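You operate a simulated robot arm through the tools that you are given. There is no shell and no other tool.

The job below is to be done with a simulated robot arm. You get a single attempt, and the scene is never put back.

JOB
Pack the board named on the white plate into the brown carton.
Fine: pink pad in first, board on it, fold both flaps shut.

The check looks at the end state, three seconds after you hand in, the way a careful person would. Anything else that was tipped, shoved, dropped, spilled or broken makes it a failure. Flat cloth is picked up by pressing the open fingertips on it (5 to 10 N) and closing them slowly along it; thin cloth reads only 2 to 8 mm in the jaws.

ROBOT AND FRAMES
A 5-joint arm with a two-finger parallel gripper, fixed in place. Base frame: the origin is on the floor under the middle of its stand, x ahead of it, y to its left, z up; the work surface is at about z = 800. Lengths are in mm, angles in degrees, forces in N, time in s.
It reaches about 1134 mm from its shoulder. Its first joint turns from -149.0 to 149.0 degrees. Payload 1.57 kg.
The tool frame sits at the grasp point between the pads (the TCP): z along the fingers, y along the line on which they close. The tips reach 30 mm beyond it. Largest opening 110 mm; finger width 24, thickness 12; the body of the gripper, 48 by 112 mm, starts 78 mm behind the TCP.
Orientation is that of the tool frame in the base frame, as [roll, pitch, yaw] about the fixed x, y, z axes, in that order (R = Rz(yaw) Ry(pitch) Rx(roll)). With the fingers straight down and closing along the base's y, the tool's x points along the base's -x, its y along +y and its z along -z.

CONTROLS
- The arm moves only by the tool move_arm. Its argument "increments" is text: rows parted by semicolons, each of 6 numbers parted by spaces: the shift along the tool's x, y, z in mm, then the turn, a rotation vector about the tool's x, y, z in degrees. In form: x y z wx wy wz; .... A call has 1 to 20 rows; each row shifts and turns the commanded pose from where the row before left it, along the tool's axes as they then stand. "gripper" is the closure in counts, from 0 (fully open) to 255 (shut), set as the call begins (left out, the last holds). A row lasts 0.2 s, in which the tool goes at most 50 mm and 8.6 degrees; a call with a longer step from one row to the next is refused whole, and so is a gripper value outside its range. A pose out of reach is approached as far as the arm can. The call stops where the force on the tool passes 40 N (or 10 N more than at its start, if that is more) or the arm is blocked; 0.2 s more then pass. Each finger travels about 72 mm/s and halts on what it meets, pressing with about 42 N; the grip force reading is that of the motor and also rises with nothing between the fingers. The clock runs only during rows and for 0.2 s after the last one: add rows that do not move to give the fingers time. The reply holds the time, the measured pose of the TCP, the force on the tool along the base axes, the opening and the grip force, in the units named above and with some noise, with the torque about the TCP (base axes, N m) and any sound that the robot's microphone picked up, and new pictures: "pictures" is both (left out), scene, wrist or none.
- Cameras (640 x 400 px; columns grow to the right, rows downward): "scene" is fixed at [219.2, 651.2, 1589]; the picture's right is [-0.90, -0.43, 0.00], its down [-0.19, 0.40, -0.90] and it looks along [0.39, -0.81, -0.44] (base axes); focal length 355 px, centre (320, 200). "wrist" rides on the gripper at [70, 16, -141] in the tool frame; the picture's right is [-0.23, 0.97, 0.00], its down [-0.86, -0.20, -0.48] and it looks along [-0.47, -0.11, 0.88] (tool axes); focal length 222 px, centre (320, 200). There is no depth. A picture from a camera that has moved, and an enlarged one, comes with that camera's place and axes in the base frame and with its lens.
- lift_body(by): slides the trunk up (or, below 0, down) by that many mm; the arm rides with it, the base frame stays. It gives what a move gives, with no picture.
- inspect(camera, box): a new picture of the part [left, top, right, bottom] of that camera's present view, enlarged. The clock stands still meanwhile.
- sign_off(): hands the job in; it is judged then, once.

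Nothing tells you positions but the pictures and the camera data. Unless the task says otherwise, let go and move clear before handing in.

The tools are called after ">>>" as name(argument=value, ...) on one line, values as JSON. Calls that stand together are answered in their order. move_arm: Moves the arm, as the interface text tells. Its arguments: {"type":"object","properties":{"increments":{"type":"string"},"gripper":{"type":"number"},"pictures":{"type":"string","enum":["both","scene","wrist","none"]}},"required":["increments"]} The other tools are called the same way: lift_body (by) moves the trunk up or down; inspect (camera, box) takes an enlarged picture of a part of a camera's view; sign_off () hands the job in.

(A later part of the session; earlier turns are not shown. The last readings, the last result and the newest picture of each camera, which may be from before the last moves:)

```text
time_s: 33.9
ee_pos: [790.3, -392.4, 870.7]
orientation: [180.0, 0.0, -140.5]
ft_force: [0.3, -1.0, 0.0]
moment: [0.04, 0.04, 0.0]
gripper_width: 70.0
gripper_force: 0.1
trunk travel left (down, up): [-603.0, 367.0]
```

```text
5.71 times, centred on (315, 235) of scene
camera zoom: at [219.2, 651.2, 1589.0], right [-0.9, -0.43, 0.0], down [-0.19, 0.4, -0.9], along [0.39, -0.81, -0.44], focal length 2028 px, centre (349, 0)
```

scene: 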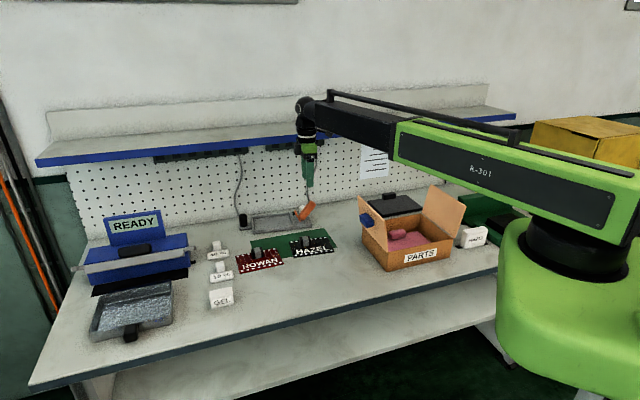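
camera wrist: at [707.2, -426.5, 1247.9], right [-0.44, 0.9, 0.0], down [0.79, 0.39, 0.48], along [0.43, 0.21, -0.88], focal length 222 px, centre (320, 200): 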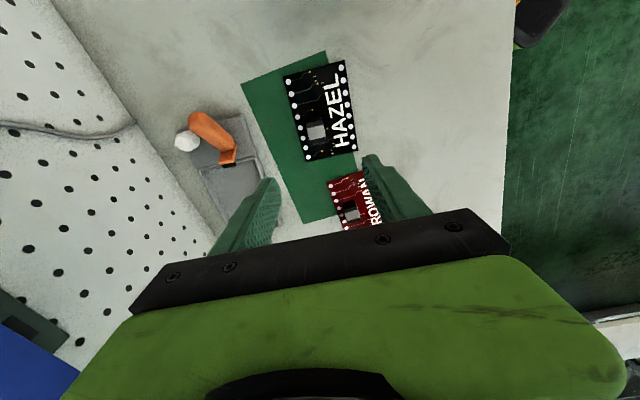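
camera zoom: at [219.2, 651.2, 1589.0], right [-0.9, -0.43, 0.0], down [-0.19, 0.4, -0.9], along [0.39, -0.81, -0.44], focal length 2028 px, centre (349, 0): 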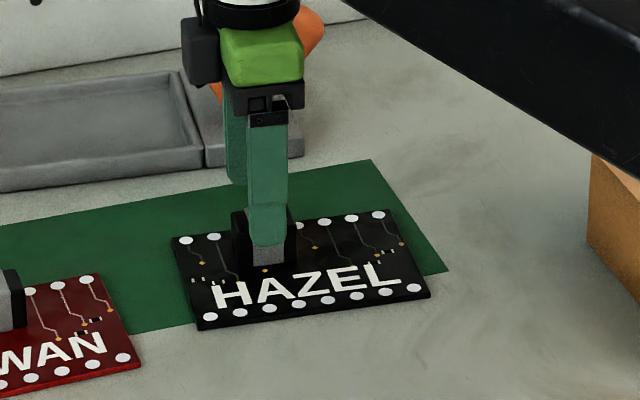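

The jaws are aligned on the block. I'll lower the rest in two steps, then close.

>>> lift_body(by=-20)

>>> lift_body(by=-7)

>>> inspect(camera="scene", box=[280, 215, 350, 270])

>>> inspect(camera="wrist", box=[200, 80, 440, 240])

```text
time_s: 34.6
ee_pos: [790.1, -391.1, 849.6]
orientation: [180.0, 0.1, -140.4]
ft_force: [0.3, 0.1, 0.7]
moment: [0.01, -0.01, 0.02]
gripper_width: 70.1
gripper_force: 0.1
trunk travel left (down, up): [-583.0, 387.0]
```

```text
time_s: 35.2
ee_pos: [790.4, -392.6, 843.3]
orientation: [180.0, 0.0, -140.5]
ft_force: [0.2, 0.8, 0.0]
moment: [-0.02, 0.01, -0.01]
gripper_width: 69.9
gripper_force: 0.1
trunk travel left (down, up): [-576.0, 394.0]
```

```text
7.27 times, centred on (315, 242) of scene
camera zoom: at [219.2, 651.2, 1589.0], right [-0.9, -0.43, 0.0], down [-0.19, 0.4, -0.9], along [0.39, -0.81, -0.44], focal length 2581 px, centre (356, -109)
```

zoom: 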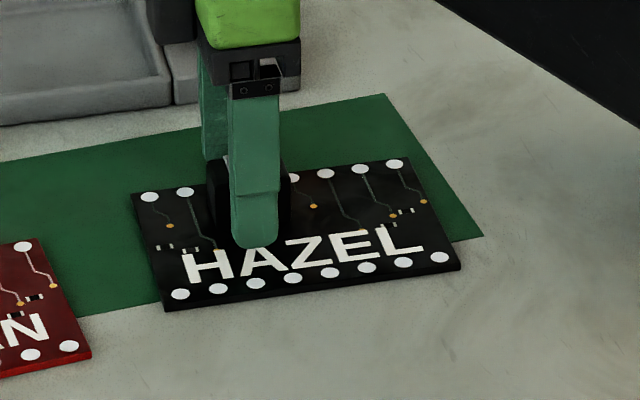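

```text
2.50 times, centred on (320, 160) of wrist
camera zoom: at [726.6, -423.2, 985.0], right [-0.45, 0.9, 0.0], down [0.79, 0.39, 0.48], along [0.43, 0.21, -0.88], focal length 555 px, centre (320, 300)
```

zoom: 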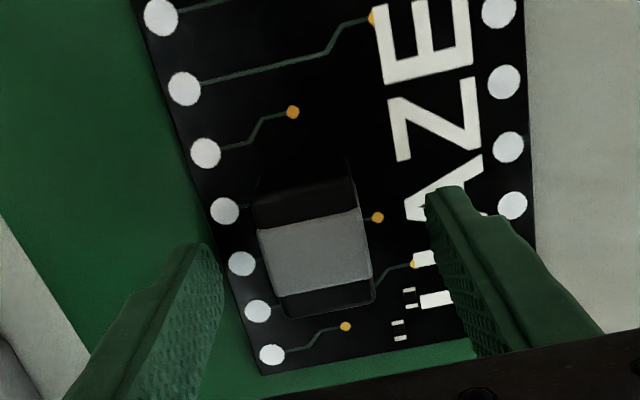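

The block sits about 3 mm toward tool +x and 2 mm toward tool -y of the jaw centre. I'll centre on it and close.

>>> move_arm(increments="3 -1.5 0 0 0 0; 0 0 0 0 0 0", pictures="none")

>>> move_arm(increments="0 0 0 0 0 0; 0 0 0 0 0 0; 0 0 0 0 0 0; 0 0 0 0 0 0; 0 0 0 0 0 0", gripper=255, pictures="wrist")

```text
time_s: 35.8
ee_pos: [788.3, -394.2, 843.8]
orientation: [179.9, -0.1, -140.4]
ft_force: [0.4, -0.6, -0.3]
moment: [0.01, 0.01, -0.04]
gripper_width: 70.0
gripper_force: 0.0
trunk travel left (down, up): [-576.0, 394.0]
```

```text
time_s: 37.0
ee_pos: [790.1, -394.3, 842.7]
orientation: [-179.9, 0.0, -140.4]
ft_force: [-0.8, -0.9, 0.6]
moment: [-0.04, 0.08, -0.05]
gripper_width: 29.1
gripper_force: 39.3
trunk travel left (down, up): [-576.0, 394.0]
camera wrist: at [725.0, -425.6, 985.0], right [-0.45, 0.9, 0.0], down [0.79, 0.39, 0.48], along [0.43, 0.21, -0.88], focal length 222 px, centre (320, 200)
```

wrist: 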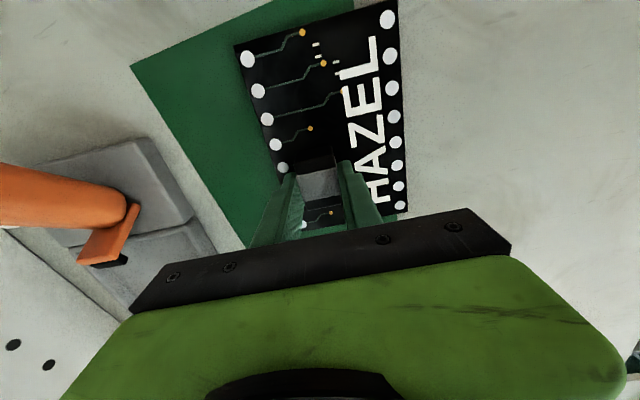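

The block is gripped at 29.1 mm. I'll lift a little to check the board hangs level.

>>> lift_body(by=40)

>>> inspect(camera="scene", box=[250, 180, 390, 280])

>>> inspect(camera="wrist", box=[0, 0, 640, 400])

```text
time_s: 37.8
ee_pos: [790.1, -394.2, 883.2]
orientation: [180.0, 0.0, -140.5]
ft_force: [0.0, 0.8, -0.4]
moment: [0.02, 0.02, 0.02]
gripper_width: 29.0
gripper_force: 39.4
trunk travel left (down, up): [-616.0, 354.0]
```

```text
4.00 times, centred on (320, 230) of scene
camera zoom: at [219.2, 651.2, 1589.0], right [-0.9, -0.43, 0.0], down [-0.19, 0.4, -0.9], along [0.39, -0.81, -0.44], focal length 1420 px, centre (320, 80)
```

zoom: 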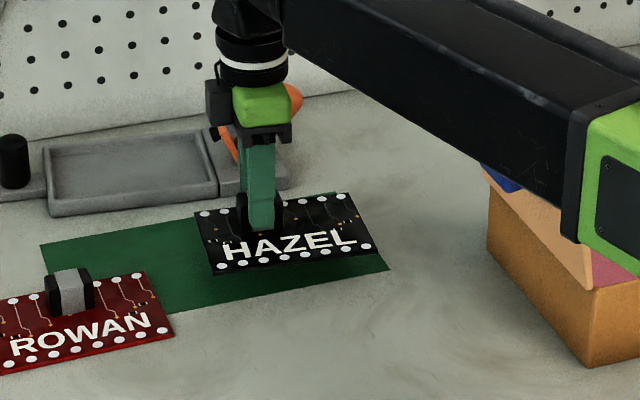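

```text
1.00 times, centred on (320, 200) of wrist (not enlarged: the box is as wide or as high as the picture)
camera zoom: at [725.2, -425.7, 1024.9], right [-0.45, 0.9, 0.0], down [0.79, 0.39, 0.48], along [0.43, 0.21, -0.88], focal length 222 px, centre (320, 200)
```

zoom: 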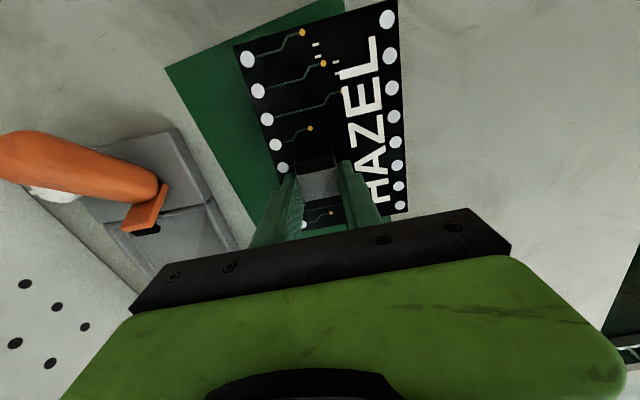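

The board hangs level. I'll raise it clear of the flaps and carry it over the carton.

>>> lift_body(by=215)

>>> move_arm(increments="0 0 0 0 0 -2.75; 0 0 0 0 0 -2.75; 28 13.05 0 0 0 0; 28 13.05 0 0 0 0; 28 13.05 0 0 0 0; 28 13.05 0 0 0 0; 28 13.05 0 0 0 0; 28 13.05 0 0 0 0; 28 13.05 0 0 0 0; 28 13.05 0 0 0 0; 28 13.05 0 0 0 0; 28 13.05 0 0 0 0; 28 13.05 0 0 0 0; 28 13.05 0 0 0 0; 0 0 0 0 0 0", pictures="both")

```text
time_s: 40.1
ee_pos: [787.8, -395.2, 1097.2]
orientation: [180.0, 0.1, -140.4]
ft_force: [0.0, 0.6, -1.6]
moment: [-0.02, -0.03, -0.04]
gripper_width: 29.1
gripper_force: 38.6
trunk travel left (down, up): [-831.0, 139.0]
```

```text
time_s: 43.3
ee_pos: [438.7, -522.3, 1097.4]
orientation: [-180.0, 0.0, -134.9]
ft_force: [-0.2, -0.5, -1.0]
moment: [0.0, 0.01, 0.01]
gripper_width: 29.0
gripper_force: 38.9
trunk travel left (down, up): [-831.0, 139.0]
camera wrist: at [379.5, -558.8, 1239.9], right [-0.53, 0.85, 0.0], down [0.74, 0.46, 0.48], along [0.41, 0.25, -0.88], focal length 222 px, centre (320, 200)
```

scene: 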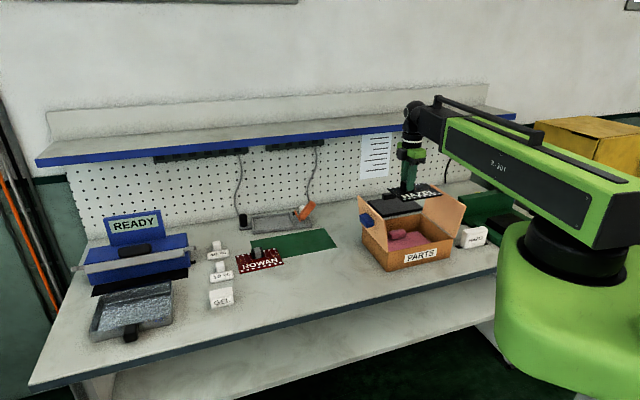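
wrist: 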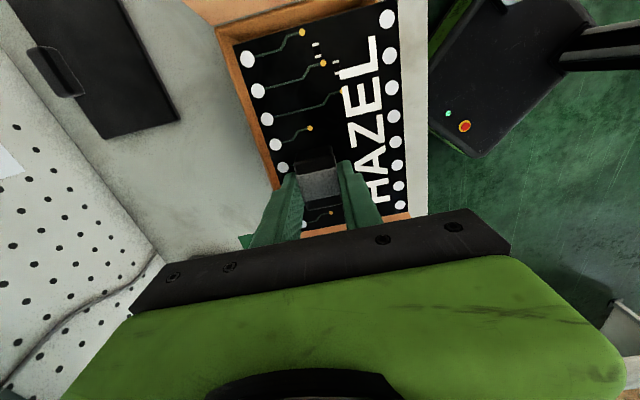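

The board is over the carton mouth, within 2 mm of the target. I'll make a fine correction, then lower part way and check clearances.

>>> move_arm(increments="-0.9 -1.4 0 0 0 0; 0 0 0 0 0 0", pictures="none")

>>> lift_body(by=-150)

>>> inspect(camera="scene", box=[340, 150, 500, 280])

>>> inspect(camera="wrist", box=[180, 0, 480, 240])

```text
time_s: 43.9
ee_pos: [441.0, -521.5, 1097.1]
orientation: [-179.9, -0.1, -134.9]
ft_force: [-0.7, -0.9, -2.1]
moment: [0.04, 0.0, 0.0]
gripper_width: 29.0
gripper_force: 38.9
trunk travel left (down, up): [-831.0, 139.0]
```

```text
time_s: 45.6
ee_pos: [439.8, -521.5, 948.0]
orientation: [180.0, 0.0, -134.9]
ft_force: [0.0, 0.2, -1.3]
moment: [-0.01, 0.02, -0.05]
gripper_width: 29.0
gripper_force: 38.5
trunk travel left (down, up): [-681.0, 289.0]
```

```text
3.08 times, centred on (420, 215) of scene
camera zoom: at [219.2, 651.2, 1589.0], right [-0.9, -0.43, 0.0], down [-0.19, 0.4, -0.9], along [0.39, -0.81, -0.44], focal length 1092 px, centre (12, 154)
```

zoom: 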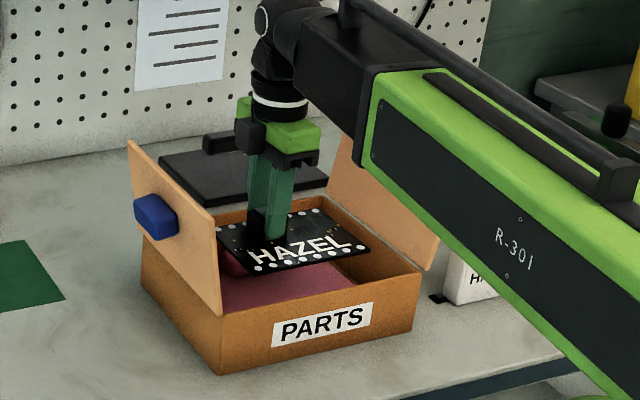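

```text
1.67 times, centred on (330, 120) of wrist
camera zoom: at [380.5, -559.0, 1090.0], right [-0.53, 0.85, 0.0], down [0.75, 0.46, 0.48], along [0.41, 0.25, -0.88], focal length 370 px, centre (303, 333)
```

zoom: 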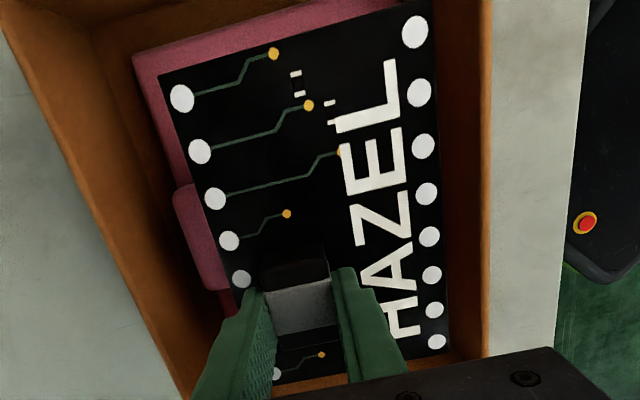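

The board sits inside the pad outline, with about 10 mm to the pad's block and to the front edge. I'll lower it further.

>>> lift_body(by=-72)

>>> inspect(camera="wrist", box=[180, 0, 480, 240])

>>> inspect(camera="scene", box=[340, 150, 500, 280])

```text
time_s: 46.7
ee_pos: [440.3, -521.6, 876.1]
orientation: [179.9, 0.1, -134.9]
ft_force: [0.4, -0.1, -0.8]
moment: [0.01, -0.03, -0.03]
gripper_width: 29.1
gripper_force: 38.4
trunk travel left (down, up): [-609.0, 361.0]
```

```text
1.67 times, centred on (330, 120) of wrist
camera zoom: at [380.5, -559.0, 1018.0], right [-0.53, 0.85, 0.0], down [0.75, 0.46, 0.48], along [0.41, 0.25, -0.88], focal length 370 px, centre (303, 333)
```

zoom: 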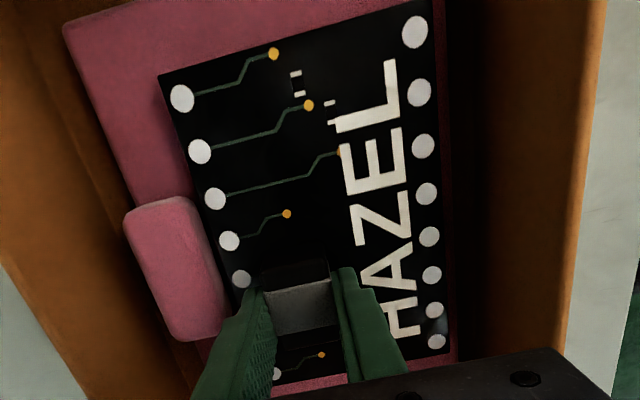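

```text
3.08 times, centred on (420, 215) of scene
camera zoom: at [219.2, 651.2, 1589.0], right [-0.9, -0.43, 0.0], down [-0.19, 0.4, -0.9], along [0.39, -0.81, -0.44], focal length 1092 px, centre (12, 154)
```

zoom: 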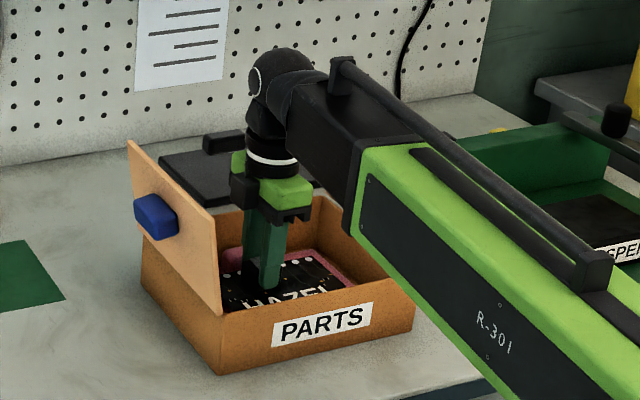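

The board has already passed beside the pad's block without touching it. I'll lower in small steps to contact.

>>> lift_body(by=-12)

>>> lift_body(by=-2)

>>> lift_body(by=-1.5)

```text
time_s: 47.3
ee_pos: [441.0, -521.6, 864.5]
orientation: [180.0, 0.0, -134.9]
ft_force: [1.6, -1.3, 10.5]
moment: [-0.19, 0.08, 0.08]
gripper_width: 29.2
gripper_force: 39.0
trunk travel left (down, up): [-597.0, 373.0]
```

```text
time_s: 47.9
ee_pos: [440.2, -520.9, 863.9]
orientation: [-179.9, 0.0, -135.0]
ft_force: [3.8, -4.6, 32.6]
moment: [-0.02, -0.02, 0.03]
gripper_width: 29.0
gripper_force: 38.9
trunk travel left (down, up): [-595.0, 375.0]
```

```text
time_s: 48.4
ee_pos: [440.1, -520.2, 862.1]
orientation: [-179.8, 0.0, -134.8]
ft_force: [2.7, -1.9, 30.5]
moment: [0.04, -0.01, 0.03]
gripper_width: 28.9
gripper_force: 38.4
trunk travel left (down, up): [-594.0, 376.0]
```

The board is resting on the pad. I'll back up to ease the force, then open the jaws just enough to release.

>>> lift_body(by=2.5)

>>> move_arm(increments="0 0 0 0 0 0; 0 0 0 0 0 0", gripper=150, pictures="wrist")

>>> inspect(camera="wrist", box=[180, 0, 480, 240])

```text
time_s: 48.9
ee_pos: [440.8, -521.4, 862.6]
orientation: [179.9, 0.0, -134.9]
ft_force: [-0.3, -0.2, -0.4]
moment: [-0.01, -0.03, 0.04]
gripper_width: 29.1
gripper_force: 38.8
trunk travel left (down, up): [-596.0, 374.0]
```

```text
time_s: 49.5
ee_pos: [440.7, -521.6, 863.3]
orientation: [180.0, 0.0, -134.9]
ft_force: [-0.9, 0.2, -0.1]
moment: [-0.03, 0.0, 0.02]
gripper_width: 45.1
gripper_force: 0.1
trunk travel left (down, up): [-596.0, 374.0]
camera wrist: at [380.4, -558.9, 1005.0], right [-0.53, 0.85, 0.0], down [0.75, 0.46, 0.48], along [0.41, 0.25, -0.88], focal length 222 px, centre (320, 200)
```

wrist: 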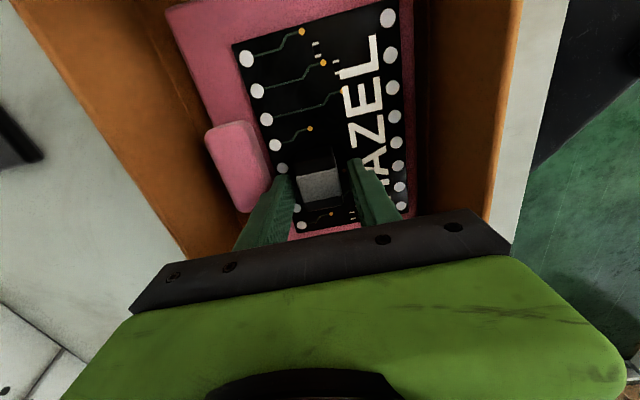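

```text
1.67 times, centred on (330, 120) of wrist
camera zoom: at [380.4, -558.9, 1005.0], right [-0.53, 0.85, 0.0], down [0.75, 0.46, 0.48], along [0.41, 0.25, -0.88], focal length 370 px, centre (303, 333)
```

zoom: 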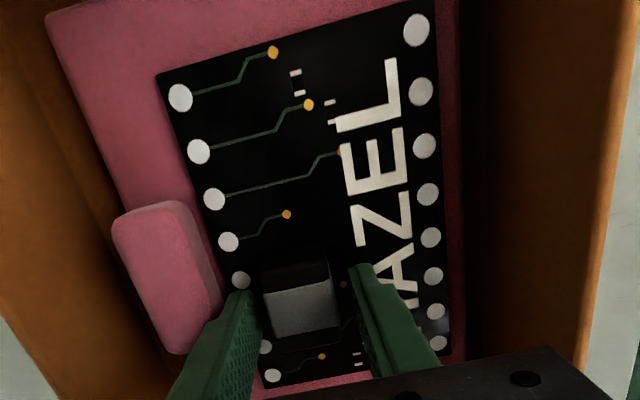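

The board lies flat on the pad between the pad's block and the front edge, and the jaws are free of it. I'll rise straight up and look at the result.

>>> lift_body(by=50)

>>> lift_body(by=210)

>>> inspect(camera="wrist", box=[180, 0, 480, 220])

>>> inspect(camera="scene", box=[340, 150, 500, 280])

```text
time_s: 50.4
ee_pos: [441.5, -522.2, 913.4]
orientation: [-179.9, 0.0, -134.9]
ft_force: [-0.2, 0.3, -0.1]
moment: [0.04, 0.0, -0.01]
gripper_width: 45.2
gripper_force: 0.0
trunk travel left (down, up): [-646.0, 324.0]
```

```text
time_s: 52.6
ee_pos: [440.2, -521.4, 1123.2]
orientation: [180.0, 0.0, -135.0]
ft_force: [0.8, 0.4, 0.2]
moment: [-0.01, -0.04, -0.01]
gripper_width: 45.2
gripper_force: 0.1
trunk travel left (down, up): [-856.0, 114.0]
```

```text
1.82 times, centred on (330, 110) of wrist
camera zoom: at [380.4, -559.0, 1264.9], right [-0.53, 0.85, 0.0], down [0.75, 0.46, 0.48], along [0.41, 0.25, -0.88], focal length 404 px, centre (302, 364)
```

zoom: 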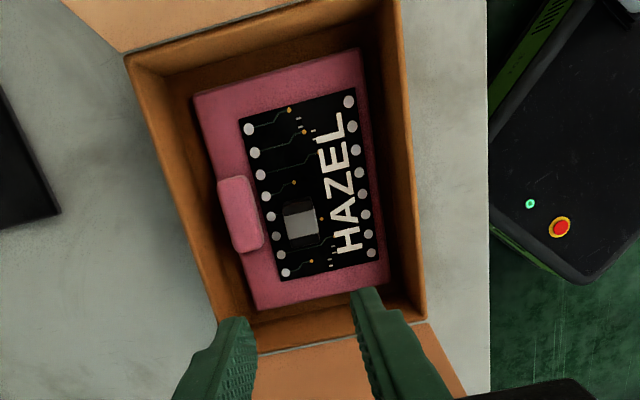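

```text
3.08 times, centred on (420, 215) of scene
camera zoom: at [219.2, 651.2, 1589.0], right [-0.9, -0.43, 0.0], down [-0.19, 0.4, -0.9], along [0.39, -0.81, -0.44], focal length 1092 px, centre (12, 154)
```

zoom: 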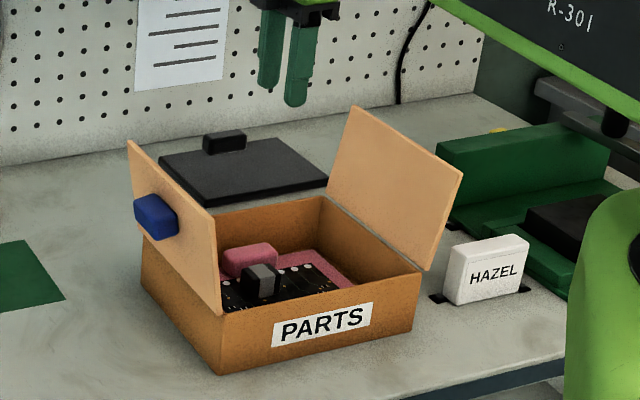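

The HAZEL board sits squarely on the pad in the carton. Next come the flaps. I'll close the fingers and move to the outside of the right flap, high up, to see its outer face.

>>> move_arm(increments="28.5 0 0 0 0 0; 28.5 0 0 0 0 0; 28.5 0 0 0 0 0; 28.5 0 0 0 0 0; 28.5 0 0 0 0 0; 28.5 0 0 0 0 0; 28.5 0 0 0 0 0; 28.5 0 0 0 0 0; 0 0 0 0 0 0", gripper=255, pictures="both")

```text
time_s: 54.6
ee_pos: [279.3, -685.0, 1123.9]
orientation: [179.9, 0.0, -134.9]
ft_force: [-0.1, 0.7, -0.2]
moment: [-0.02, -0.02, 0.01]
gripper_width: 0.0
gripper_force: 22.1
trunk travel left (down, up): [-856.0, 114.0]
camera wrist: at [218.8, -722.2, 1265.0], right [-0.53, 0.85, 0.0], down [0.74, 0.46, 0.48], along [0.41, 0.25, -0.88], focal length 222 px, centre (320, 200)
```

scene: 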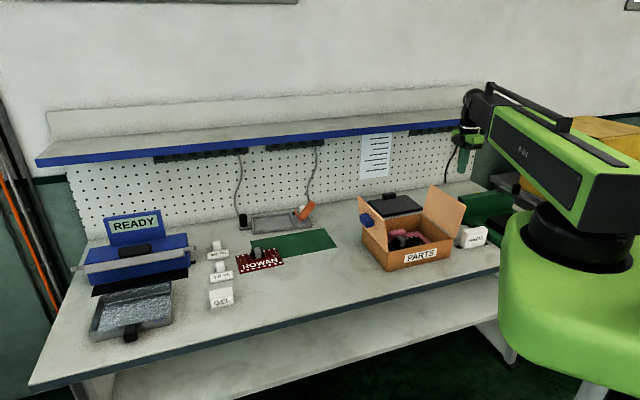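
wrist: 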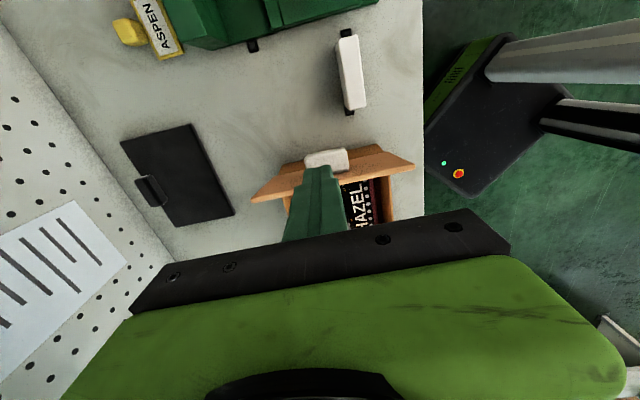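

The right flap has a white knob on its outer face. I'll look closer before lowering beside it.

>>> inspect(camera="wrist", box=[220, 100, 440, 240])

>>> inspect(camera="scene", box=[400, 80, 520, 270])

```text
2.86 times, centred on (330, 170) of wrist
camera zoom: at [218.8, -722.2, 1265.0], right [-0.53, 0.85, 0.0], down [0.74, 0.46, 0.48], along [0.41, 0.25, -0.88], focal length 635 px, centre (291, 286)
```

zoom: 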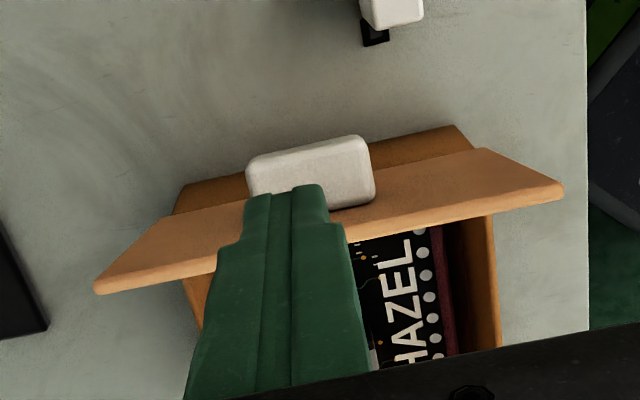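

```text
2.11 times, centred on (460, 175) of scene
camera zoom: at [219.2, 651.2, 1589.0], right [-0.9, -0.43, 0.0], down [-0.19, 0.4, -0.9], along [0.39, -0.81, -0.44], focal length 747 px, centre (25, 253)
```

zoom: 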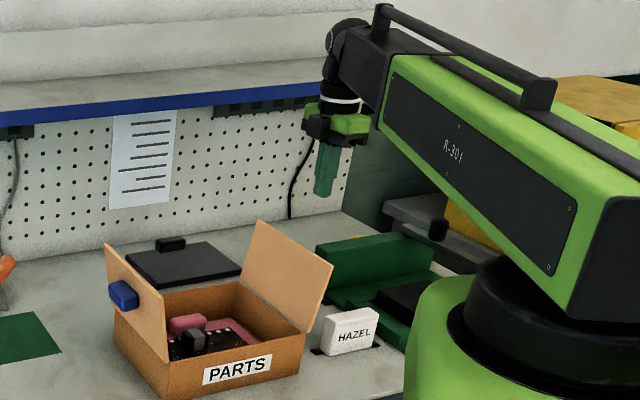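

The flap's top edge is confirmed at u = -161, z = 1014, with the knob in the middle of its outer face. I'll shift 45 mm sideways to miss the knob, then lower the closed fingertips outside the flap.

>>> move_arm(increments="0 -22.5 0 0 0 0; 0 -22.5 0 0 0 0; 0 0 0 0 0 0", gripper=255, pictures="none")

>>> lift_body(by=-112)

>>> inspect(camera="wrist", box=[160, 40, 480, 260])

>>> inspect(camera="scene", box=[340, 120, 520, 280])

```text
time_s: 55.5
ee_pos: [310.9, -714.2, 1124.0]
orientation: [180.0, 0.0, -134.9]
ft_force: [0.1, 0.0, 0.1]
moment: [-0.03, -0.03, -0.01]
gripper_width: 0.3
gripper_force: 21.5
trunk travel left (down, up): [-856.0, 114.0]
```

```text
time_s: 56.9
ee_pos: [311.2, -715.3, 1011.5]
orientation: [-180.0, 0.0, -135.0]
ft_force: [0.5, 0.3, -0.1]
moment: [-0.01, 0.04, -0.03]
gripper_width: 0.1
gripper_force: 21.5
trunk travel left (down, up): [-744.0, 226.0]
```

```text
1.82 times, centred on (320, 150) of wrist
camera zoom: at [250.8, -752.1, 1153.0], right [-0.53, 0.85, 0.0], down [0.75, 0.46, 0.48], along [0.41, 0.25, -0.88], focal length 404 px, centre (320, 291)
```

zoom: 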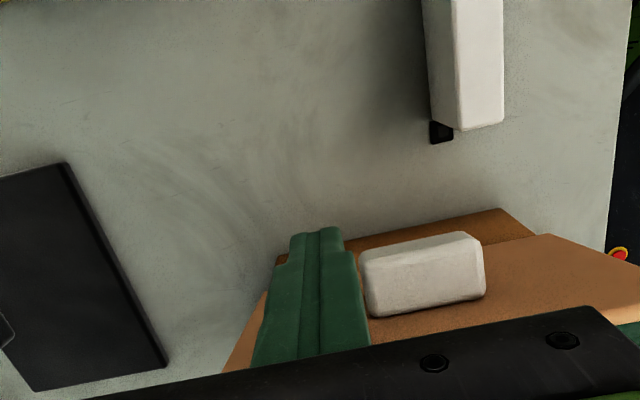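

```text
2.50 times, centred on (430, 200) of scene
camera zoom: at [219.2, 651.2, 1589.0], right [-0.9, -0.43, 0.0], down [-0.19, 0.4, -0.9], along [0.39, -0.81, -0.44], focal length 887 px, centre (45, 200)
```

zoom: 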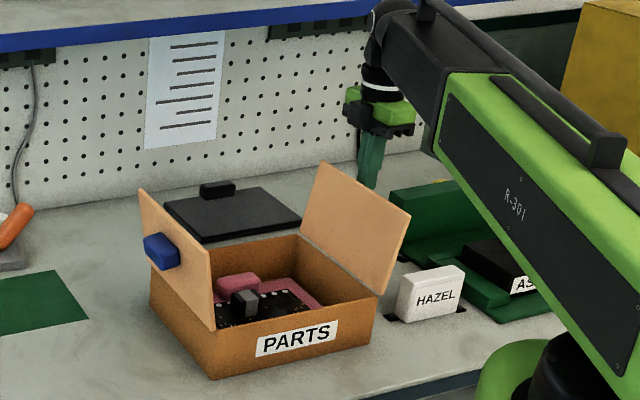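

The closed fingertips hang outside the right flap at about z = 981. I'll push slowly inward and watch the force.

>>> move_arm(increments="-6 0 0 0 0 0; -6 0 0 0 0 0; -6 0 0 0 0 0; -6 0 0 0 0 0; -6 0 0 0 0 0; -6 0 0 0 0 0; -6 0 0 0 0 0; -6 0 0 0 0 0; -6 0 0 0 0 0; 0 0 0 0 0 0", gripper=255, pictures="scene")

>>> inspect(camera="scene", box=[340, 120, 520, 280])

```text
time_s: 59.1
ee_pos: [348.4, -676.5, 1011.6]
orientation: [180.0, 0.0, -135.0]
ft_force: [0.1, -0.5, -1.3]
moment: [0.03, 0.03, 0.0]
gripper_width: 0.1
gripper_force: 21.6
trunk travel left (down, up): [-744.0, 226.0]
```

scene: 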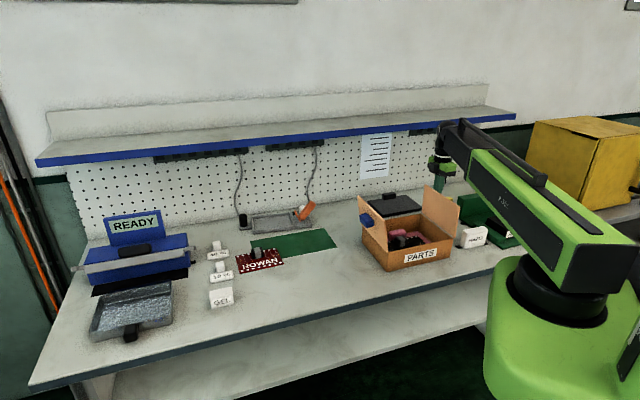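

```text
2.50 times, centred on (430, 200) of scene
camera zoom: at [219.2, 651.2, 1589.0], right [-0.9, -0.43, 0.0], down [-0.19, 0.4, -0.9], along [0.39, -0.81, -0.44], focal length 887 px, centre (45, 200)
```

zoom: 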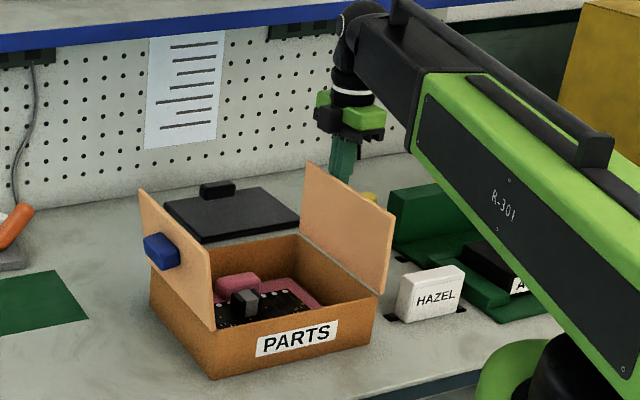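

The flap follows the fingers with almost no force and is nearly upright. I'll keep pushing inward slowly.

>>> move_arm(increments="-5 0 0 0 0 0; -5 0 0 0 0 0; -5 0 0 0 0 0; -5 0 0 0 0 0; -5 0 0 0 0 0; -5 0 0 0 0 0; -5 0 0 0 0 0; -5 0 0 0 0 0; 0 0 0 0 0 0", gripper=255, pictures="wrist")

>>> inspect(camera="scene", box=[340, 120, 520, 280])

```text
time_s: 61.1
ee_pos: [376.5, -648.8, 1011.2]
orientation: [-180.0, 0.0, -135.0]
ft_force: [-0.4, -1.2, -0.6]
moment: [0.04, -0.01, -0.03]
gripper_width: 0.0
gripper_force: 20.8
trunk travel left (down, up): [-744.0, 226.0]
camera wrist: at [315.9, -685.9, 1153.0], right [-0.53, 0.85, 0.0], down [0.75, 0.46, 0.48], along [0.41, 0.25, -0.88], focal length 222 px, centre (320, 200)
```

wrist: 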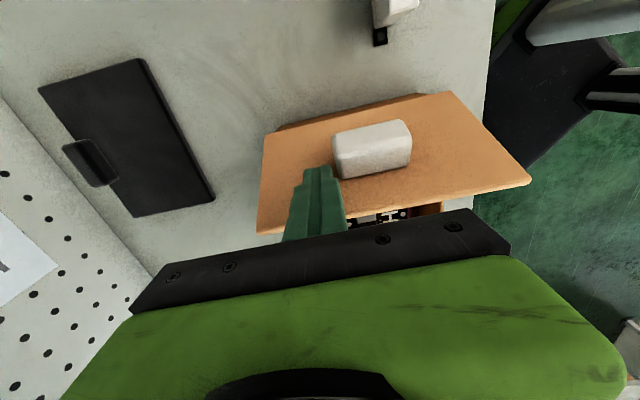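

```text
2.50 times, centred on (430, 200) of scene
camera zoom: at [219.2, 651.2, 1589.0], right [-0.9, -0.43, 0.0], down [-0.19, 0.4, -0.9], along [0.39, -0.81, -0.44], focal length 887 px, centre (45, 200)
```

zoom: 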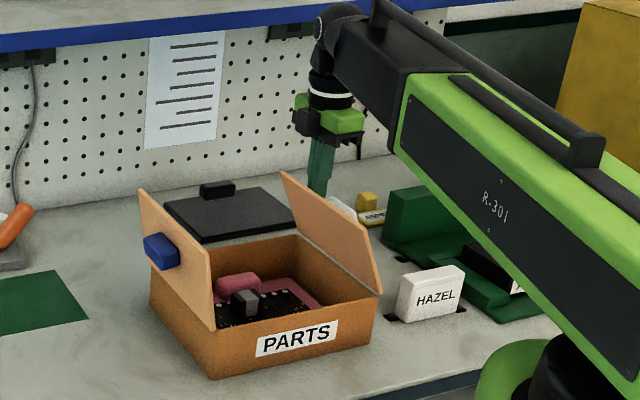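

The flap is about 19 degrees past upright and holds by hinge friction. I'll go on in alternating inward and downward steps.

>>> move_arm(increments="-5 0 0 0 0 0; -5 0 0 0 0 0; -5 0 0 0 0 0; -5 0 0 0 0 0; -5 0 0 0 0 0; 0 0 0 0 0 0", gripper=255, pictures="none")

>>> lift_body(by=-15)

>>> lift_body(by=-15)

>>> inspect(camera="scene", box=[340, 120, 520, 280])

>>> inspect(camera="wrist", box=[160, 40, 480, 260])

```text
time_s: 62.5
ee_pos: [395.2, -630.8, 1012.3]
orientation: [179.9, 0.0, -134.9]
ft_force: [-1.2, 0.5, 0.7]
moment: [0.02, 0.02, 0.0]
gripper_width: 0.1
gripper_force: 21.1
trunk travel left (down, up): [-744.0, 226.0]
```

```text
time_s: 63.1
ee_pos: [395.1, -630.4, 996.2]
orientation: [-180.0, 0.0, -134.9]
ft_force: [0.3, -0.2, -0.3]
moment: [0.02, -0.02, -0.03]
gripper_width: 0.0
gripper_force: 21.8
trunk travel left (down, up): [-729.0, 241.0]
```

```text
time_s: 63.7
ee_pos: [394.0, -630.3, 980.4]
orientation: [180.0, 0.1, -134.8]
ft_force: [0.0, 0.6, -0.2]
moment: [-0.01, 0.03, -0.02]
gripper_width: 0.0
gripper_force: 20.9
trunk travel left (down, up): [-714.0, 256.0]
```

```text
2.50 times, centred on (430, 200) of scene
camera zoom: at [219.2, 651.2, 1589.0], right [-0.9, -0.43, 0.0], down [-0.19, 0.4, -0.9], along [0.39, -0.81, -0.44], focal length 887 px, centre (45, 200)
```

zoom: 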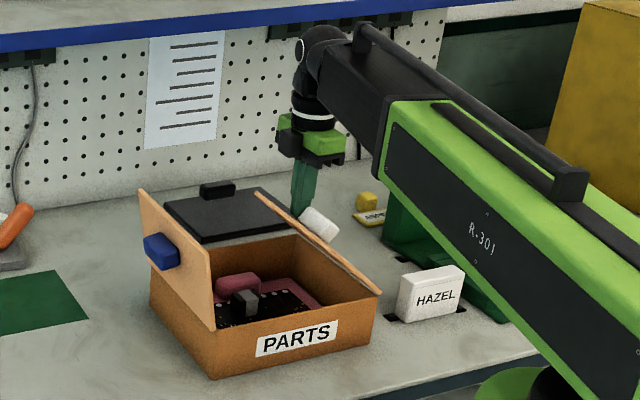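

```text
1.82 times, centred on (320, 150) of wrist
camera zoom: at [333.9, -668.0, 1122.9], right [-0.53, 0.85, 0.0], down [0.75, 0.46, 0.48], along [0.41, 0.25, -0.88], focal length 404 px, centre (320, 291)
```

zoom: 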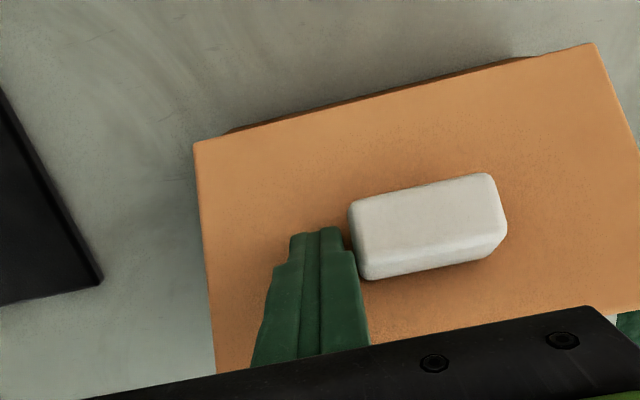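

The flap is near 45 degrees and moving freely. I'll shift 5 mm away from the knob and continue.

>>> move_arm(increments="0 -6 0 0 0 0; -5 0 0 0 0 0; -5 0 0 0 0 0; -5 0 0 0 0 0; -5 0 0 0 0 0; -5 0 0 0 0 0; 0 0 0 0 0 0", gripper=255, pictures="none")

>>> lift_body(by=-14)

>>> lift_body(by=-12)

>>> move_arm(increments="-5 0 0 0 0 0; -5 0 0 0 0 0; -5 0 0 0 0 0; 0 0 0 0 0 0", gripper=255, pictures="wrist")

>>> inspect(camera="scene", box=[340, 120, 520, 280])

```text
time_s: 65.3
ee_pos: [416.1, -617.5, 980.2]
orientation: [179.9, 0.0, -134.9]
ft_force: [0.2, 0.6, -0.1]
moment: [-0.03, -0.02, 0.01]
gripper_width: 0.0
gripper_force: 21.7
trunk travel left (down, up): [-714.0, 256.0]
```

```text
time_s: 66.0
ee_pos: [416.9, -616.3, 966.3]
orientation: [-180.0, 0.0, -134.9]
ft_force: [0.1, -0.5, -0.5]
moment: [0.02, 0.01, 0.01]
gripper_width: 0.0
gripper_force: 21.3
trunk travel left (down, up): [-700.0, 270.0]
```

```text
time_s: 66.6
ee_pos: [415.4, -617.2, 956.5]
orientation: [180.0, 0.0, -134.9]
ft_force: [0.1, 0.7, 0.0]
moment: [-0.01, -0.01, -0.02]
gripper_width: 0.0
gripper_force: 21.0
trunk travel left (down, up): [-688.0, 282.0]
```

```text
time_s: 67.6
ee_pos: [427.5, -608.9, 955.9]
orientation: [180.0, 0.0, -134.9]
ft_force: [-0.6, -0.2, -0.3]
moment: [-0.04, -0.01, 0.03]
gripper_width: 0.0
gripper_force: 21.6
trunk travel left (down, up): [-688.0, 282.0]
camera wrist: at [367.1, -644.9, 1097.0], right [-0.53, 0.85, 0.0], down [0.75, 0.46, 0.48], along [0.41, 0.25, -0.88], focal length 222 px, centre (320, 200)
```

wrist: 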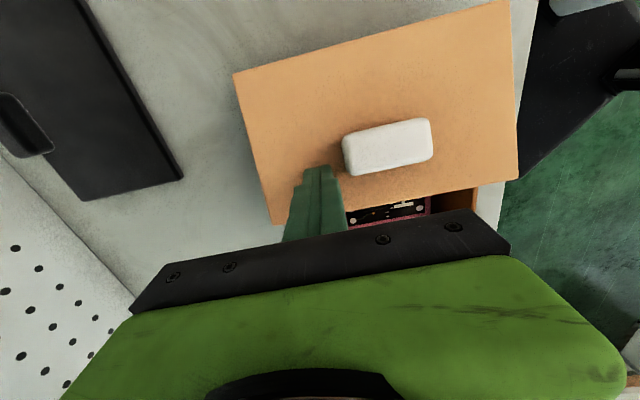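

```text
2.50 times, centred on (430, 200) of scene
camera zoom: at [219.2, 651.2, 1589.0], right [-0.9, -0.43, 0.0], down [-0.19, 0.4, -0.9], along [0.39, -0.81, -0.44], focal length 887 px, centre (45, 200)
```

zoom: 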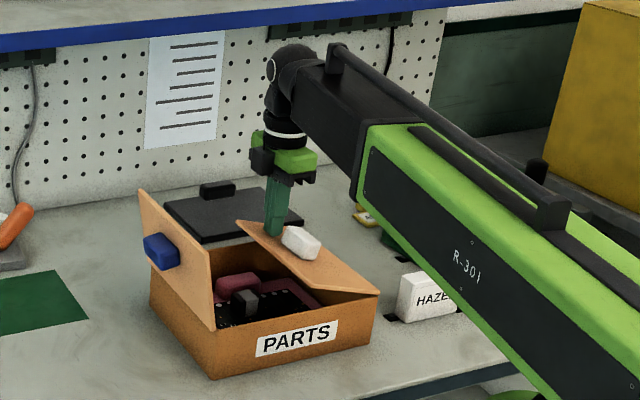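

The flap is about 68 degrees folded. Now I'll press down in small steps until it meets the rim.

>>> lift_body(by=-14)

>>> lift_body(by=-10)

>>> lift_body(by=-5)

>>> inspect(camera="scene", box=[340, 120, 520, 280])

>>> inspect(camera="wrist", box=[160, 0, 560, 260])

```text
time_s: 68.2
ee_pos: [427.8, -607.1, 941.1]
orientation: [179.9, 0.0, -134.9]
ft_force: [0.8, 0.1, 0.2]
moment: [0.01, 0.03, 0.01]
gripper_width: 0.0
gripper_force: 21.4
trunk travel left (down, up): [-674.0, 296.0]
```

```text
time_s: 68.8
ee_pos: [427.9, -607.9, 931.1]
orientation: [180.0, -0.1, -134.9]
ft_force: [-0.4, 0.3, 0.3]
moment: [-0.02, -0.01, 0.01]
gripper_width: 0.0
gripper_force: 21.3
trunk travel left (down, up): [-664.0, 306.0]
```

```text
time_s: 69.3
ee_pos: [429.4, -607.4, 926.6]
orientation: [179.9, 0.0, -134.9]
ft_force: [-0.3, -0.4, -0.2]
moment: [-0.01, -0.02, 0.02]
gripper_width: 0.0
gripper_force: 21.7
trunk travel left (down, up): [-659.0, 311.0]
```

```text
2.50 times, centred on (430, 200) of scene
camera zoom: at [219.2, 651.2, 1589.0], right [-0.9, -0.43, 0.0], down [-0.19, 0.4, -0.9], along [0.39, -0.81, -0.44], focal length 887 px, centre (45, 200)
```

zoom: 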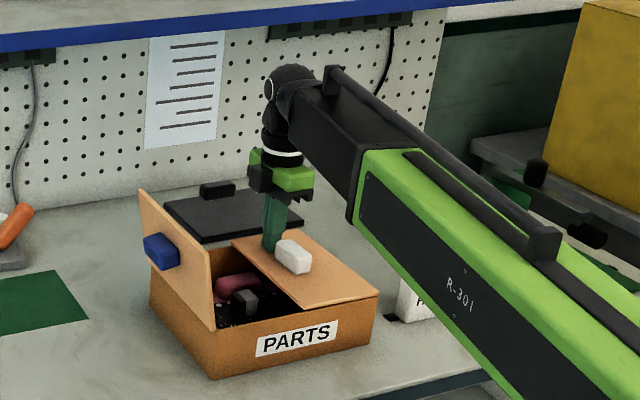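

```text
1.54 times, centred on (360, 130) of wrist
camera zoom: at [367.1, -644.9, 1067.9], right [-0.53, 0.85, 0.0], down [0.75, 0.46, 0.48], along [0.41, 0.25, -0.88], focal length 342 px, centre (258, 308)
```

zoom: 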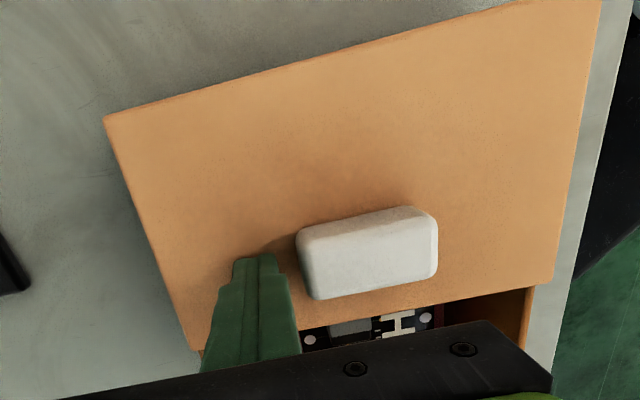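

Nearly flat. I'll press down a few more millimetres until there's contact force.

>>> lift_body(by=-3)

>>> lift_body(by=-2)

>>> lift_body(by=-2)

```text
time_s: 69.8
ee_pos: [426.8, -607.2, 923.8]
orientation: [179.9, 0.0, -134.9]
ft_force: [1.9, -2.2, 7.4]
moment: [-0.12, 0.02, 0.01]
gripper_width: 0.0
gripper_force: 21.2
trunk travel left (down, up): [-656.0, 314.0]
```

```text
time_s: 70.3
ee_pos: [427.8, -606.0, 923.1]
orientation: [-179.8, 0.0, -134.9]
ft_force: [7.7, -10.1, 30.6]
moment: [-0.56, 0.03, 0.1]
gripper_width: 0.2
gripper_force: 21.2
trunk travel left (down, up): [-654.0, 316.0]
```

```text
time_s: 70.7
ee_pos: [427.2, -608.0, 922.3]
orientation: [-179.7, -0.1, -135.0]
ft_force: [3.4, -1.4, 33.1]
moment: [-0.28, 0.16, -0.1]
gripper_width: 0.2
gripper_force: 21.0
trunk travel left (down, up): [-654.0, 316.0]
stopped: the force on the tool passed its limit at 47 N (the readings are from after the stop); the commanded pose is now the measured one
```

The flap has met the rim and is closed. I'll raise the arm and see whether it stays shut.

>>> lift_body(by=20)

>>> lift_body(by=180)

>>> inspect(camera="scene", box=[340, 120, 520, 280])

>>> inspect(camera="wrist", box=[0, 0, 640, 400])

```text
time_s: 71.4
ee_pos: [427.9, -608.4, 941.0]
orientation: [-179.7, 0.1, -135.0]
ft_force: [0.0, 0.4, -0.5]
moment: [-0.03, -0.03, -0.02]
gripper_width: 0.0
gripper_force: 21.1
trunk travel left (down, up): [-674.0, 296.0]
```

```text
time_s: 73.4
ee_pos: [426.8, -608.7, 1120.7]
orientation: [-179.8, 0.0, -134.9]
ft_force: [0.1, 0.0, -1.2]
moment: [-0.01, 0.0, 0.0]
gripper_width: 0.0
gripper_force: 21.1
trunk travel left (down, up): [-854.0, 116.0]
```

```text
2.50 times, centred on (430, 200) of scene
camera zoom: at [219.2, 651.2, 1589.0], right [-0.9, -0.43, 0.0], down [-0.19, 0.4, -0.9], along [0.39, -0.81, -0.44], focal length 887 px, centre (45, 200)
```

zoom: 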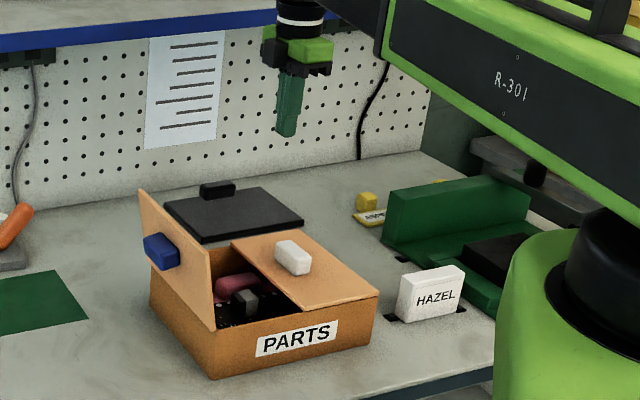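

```text
1.00 times, centred on (320, 200) of wrist (not enlarged: the box is as wide or as high as the picture)
camera zoom: at [367.5, -645.4, 1262.5], right [-0.53, 0.85, 0.0], down [0.74, 0.47, 0.48], along [0.41, 0.25, -0.88], focal length 222 px, centre (320, 200)
```

zoom: 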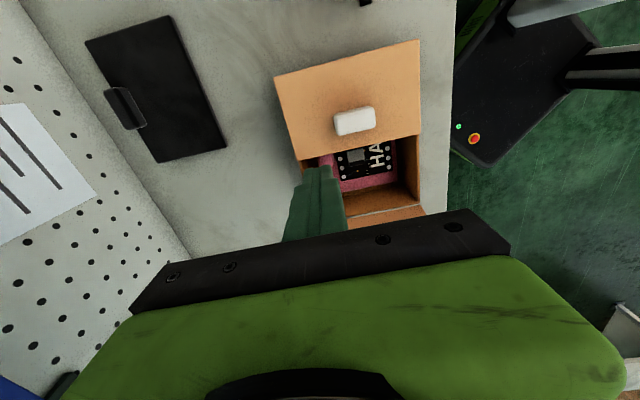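

The right flap stays shut. Next I'll move over to the outside of the left flap.

>>> move_arm(increments="-28.5 0 0 0 0 0; -28.5 0 0 0 0 0; -28.5 0 0 0 0 0; -28.5 0 0 0 0 0; -28.5 0 0 0 0 0; -28.5 0 0 0 0 0; -28.5 0 0 0 0 0; -28.5 0 0 0 0 0; -28.5 0 0 0 0 0; 0 0 0 0 0 0", gripper=255, pictures="both")

```text
time_s: 75.6
ee_pos: [607.9, -426.8, 1120.3]
orientation: [-179.9, 0.0, -134.9]
ft_force: [0.4, -0.5, 0.1]
moment: [0.01, 0.0, 0.02]
gripper_width: 0.0
gripper_force: 21.1
trunk travel left (down, up): [-854.0, 116.0]
camera wrist: at [546.9, -464.1, 1262.7], right [-0.53, 0.85, 0.0], down [0.74, 0.47, 0.48], along [0.41, 0.25, -0.88], focal length 222 px, centre (320, 200)
```

scene: 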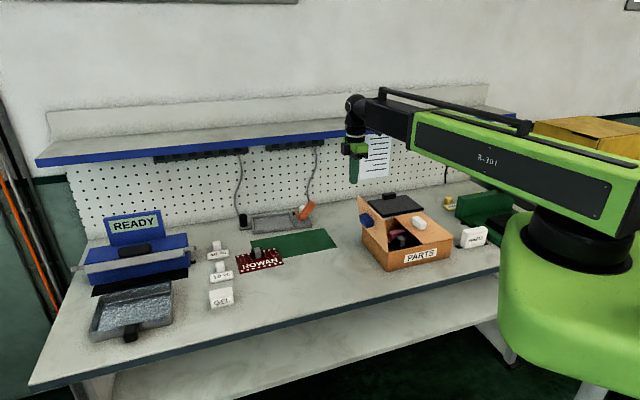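
wrist: 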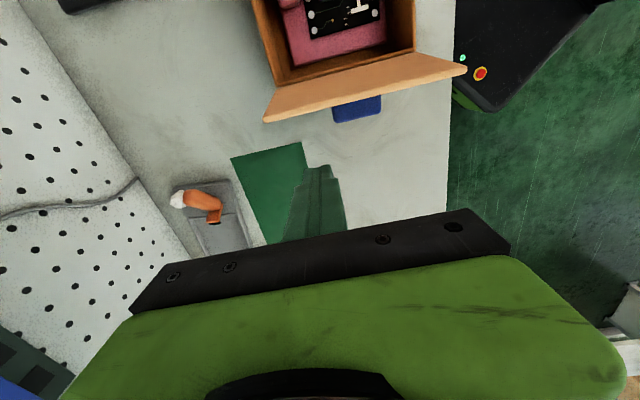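

The fingertips are outside the left flap, whose top edge is at u = 163. I'll lower beside it, clear of the blue knob.

>>> lift_body(by=-110)

>>> inspect(camera="wrist", box=[160, 0, 560, 240])

>>> inspect(camera="scene", box=[320, 120, 500, 280])

```text
time_s: 77.0
ee_pos: [607.7, -428.5, 1011.4]
orientation: [-179.8, 0.0, -134.9]
ft_force: [-0.7, -0.5, 0.4]
moment: [-0.03, -0.01, 0.0]
gripper_width: 0.3
gripper_force: 21.8
trunk travel left (down, up): [-744.0, 226.0]
```

```text
1.60 times, centred on (360, 120) of wrist
camera zoom: at [546.9, -464.3, 1152.7], right [-0.53, 0.85, 0.0], down [0.74, 0.47, 0.48], along [0.41, 0.25, -0.88], focal length 355 px, centre (256, 328)
```

zoom: 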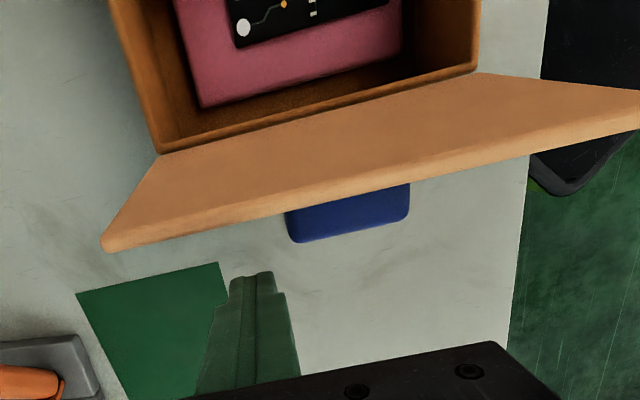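

```text
2.50 times, centred on (410, 200) of scene
camera zoom: at [219.2, 651.2, 1589.0], right [-0.9, -0.43, 0.0], down [-0.19, 0.4, -0.9], along [0.39, -0.81, -0.44], focal length 887 px, centre (95, 200)
```

zoom: 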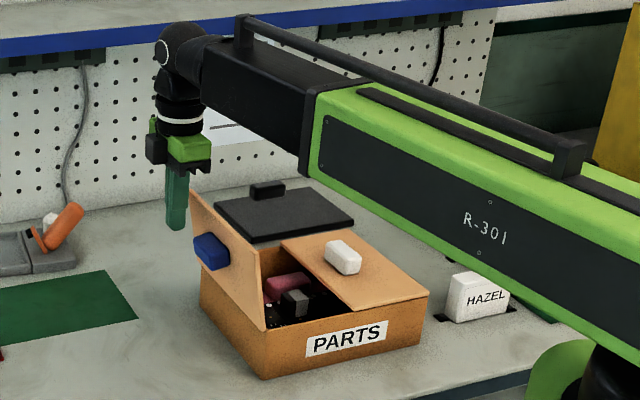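

Clear on all sides. I'll push the left flap inward slowly, as with the right one.

>>> move_arm(increments="6 0 0 0 0 0; 6 0 0 0 0 0; 6 0 0 0 0 0; 6 0 0 0 0 0; 6 0 0 0 0 0; 6 0 0 0 0 0; 6 0 0 0 0 0; 6 0 0 0 0 0; 6 0 0 0 0 0; 0 0 0 0 0 0", gripper=255, pictures="none")

>>> move_arm(increments="5 0 0 0 0 0; 5 0 0 0 0 0; 5 0 0 0 0 0; 5 0 0 0 0 0; 5 0 0 0 0 0; 5 0 0 0 0 0; 5 0 0 0 0 0; 5 0 0 0 0 0; 0 0 0 0 0 0", gripper=255, pictures="wrist")

>>> inspect(camera="scene", box=[320, 120, 500, 280])

```text
time_s: 79.2
ee_pos: [569.5, -464.9, 1011.5]
orientation: [-179.8, 0.1, -134.9]
ft_force: [-0.1, 0.3, 0.3]
moment: [-0.01, 0.02, 0.01]
gripper_width: 0.0
gripper_force: 21.5
trunk travel left (down, up): [-744.0, 226.0]
```

```text
time_s: 81.2
ee_pos: [540.9, -494.4, 1010.4]
orientation: [-179.8, 0.0, -135.0]
ft_force: [0.1, 0.5, -0.2]
moment: [-0.02, 0.01, 0.0]
gripper_width: 0.0
gripper_force: 21.1
trunk travel left (down, up): [-744.0, 226.0]
camera wrist: at [480.8, -531.9, 1152.6], right [-0.53, 0.85, 0.0], down [0.74, 0.47, 0.48], along [0.41, 0.25, -0.88], focal length 222 px, centre (320, 200)
```

wrist: 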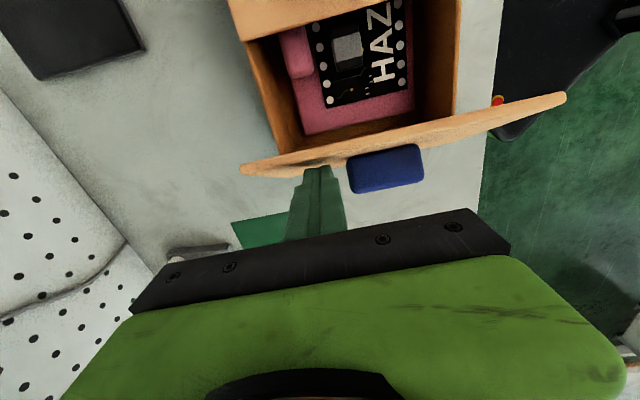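

```text
2.50 times, centred on (410, 200) of scene
camera zoom: at [219.2, 651.2, 1589.0], right [-0.9, -0.43, 0.0], down [-0.19, 0.4, -0.9], along [0.39, -0.81, -0.44], focal length 887 px, centre (95, 200)
```

zoom: 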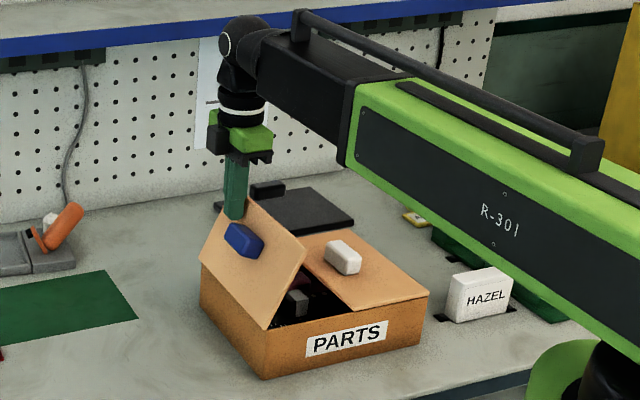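

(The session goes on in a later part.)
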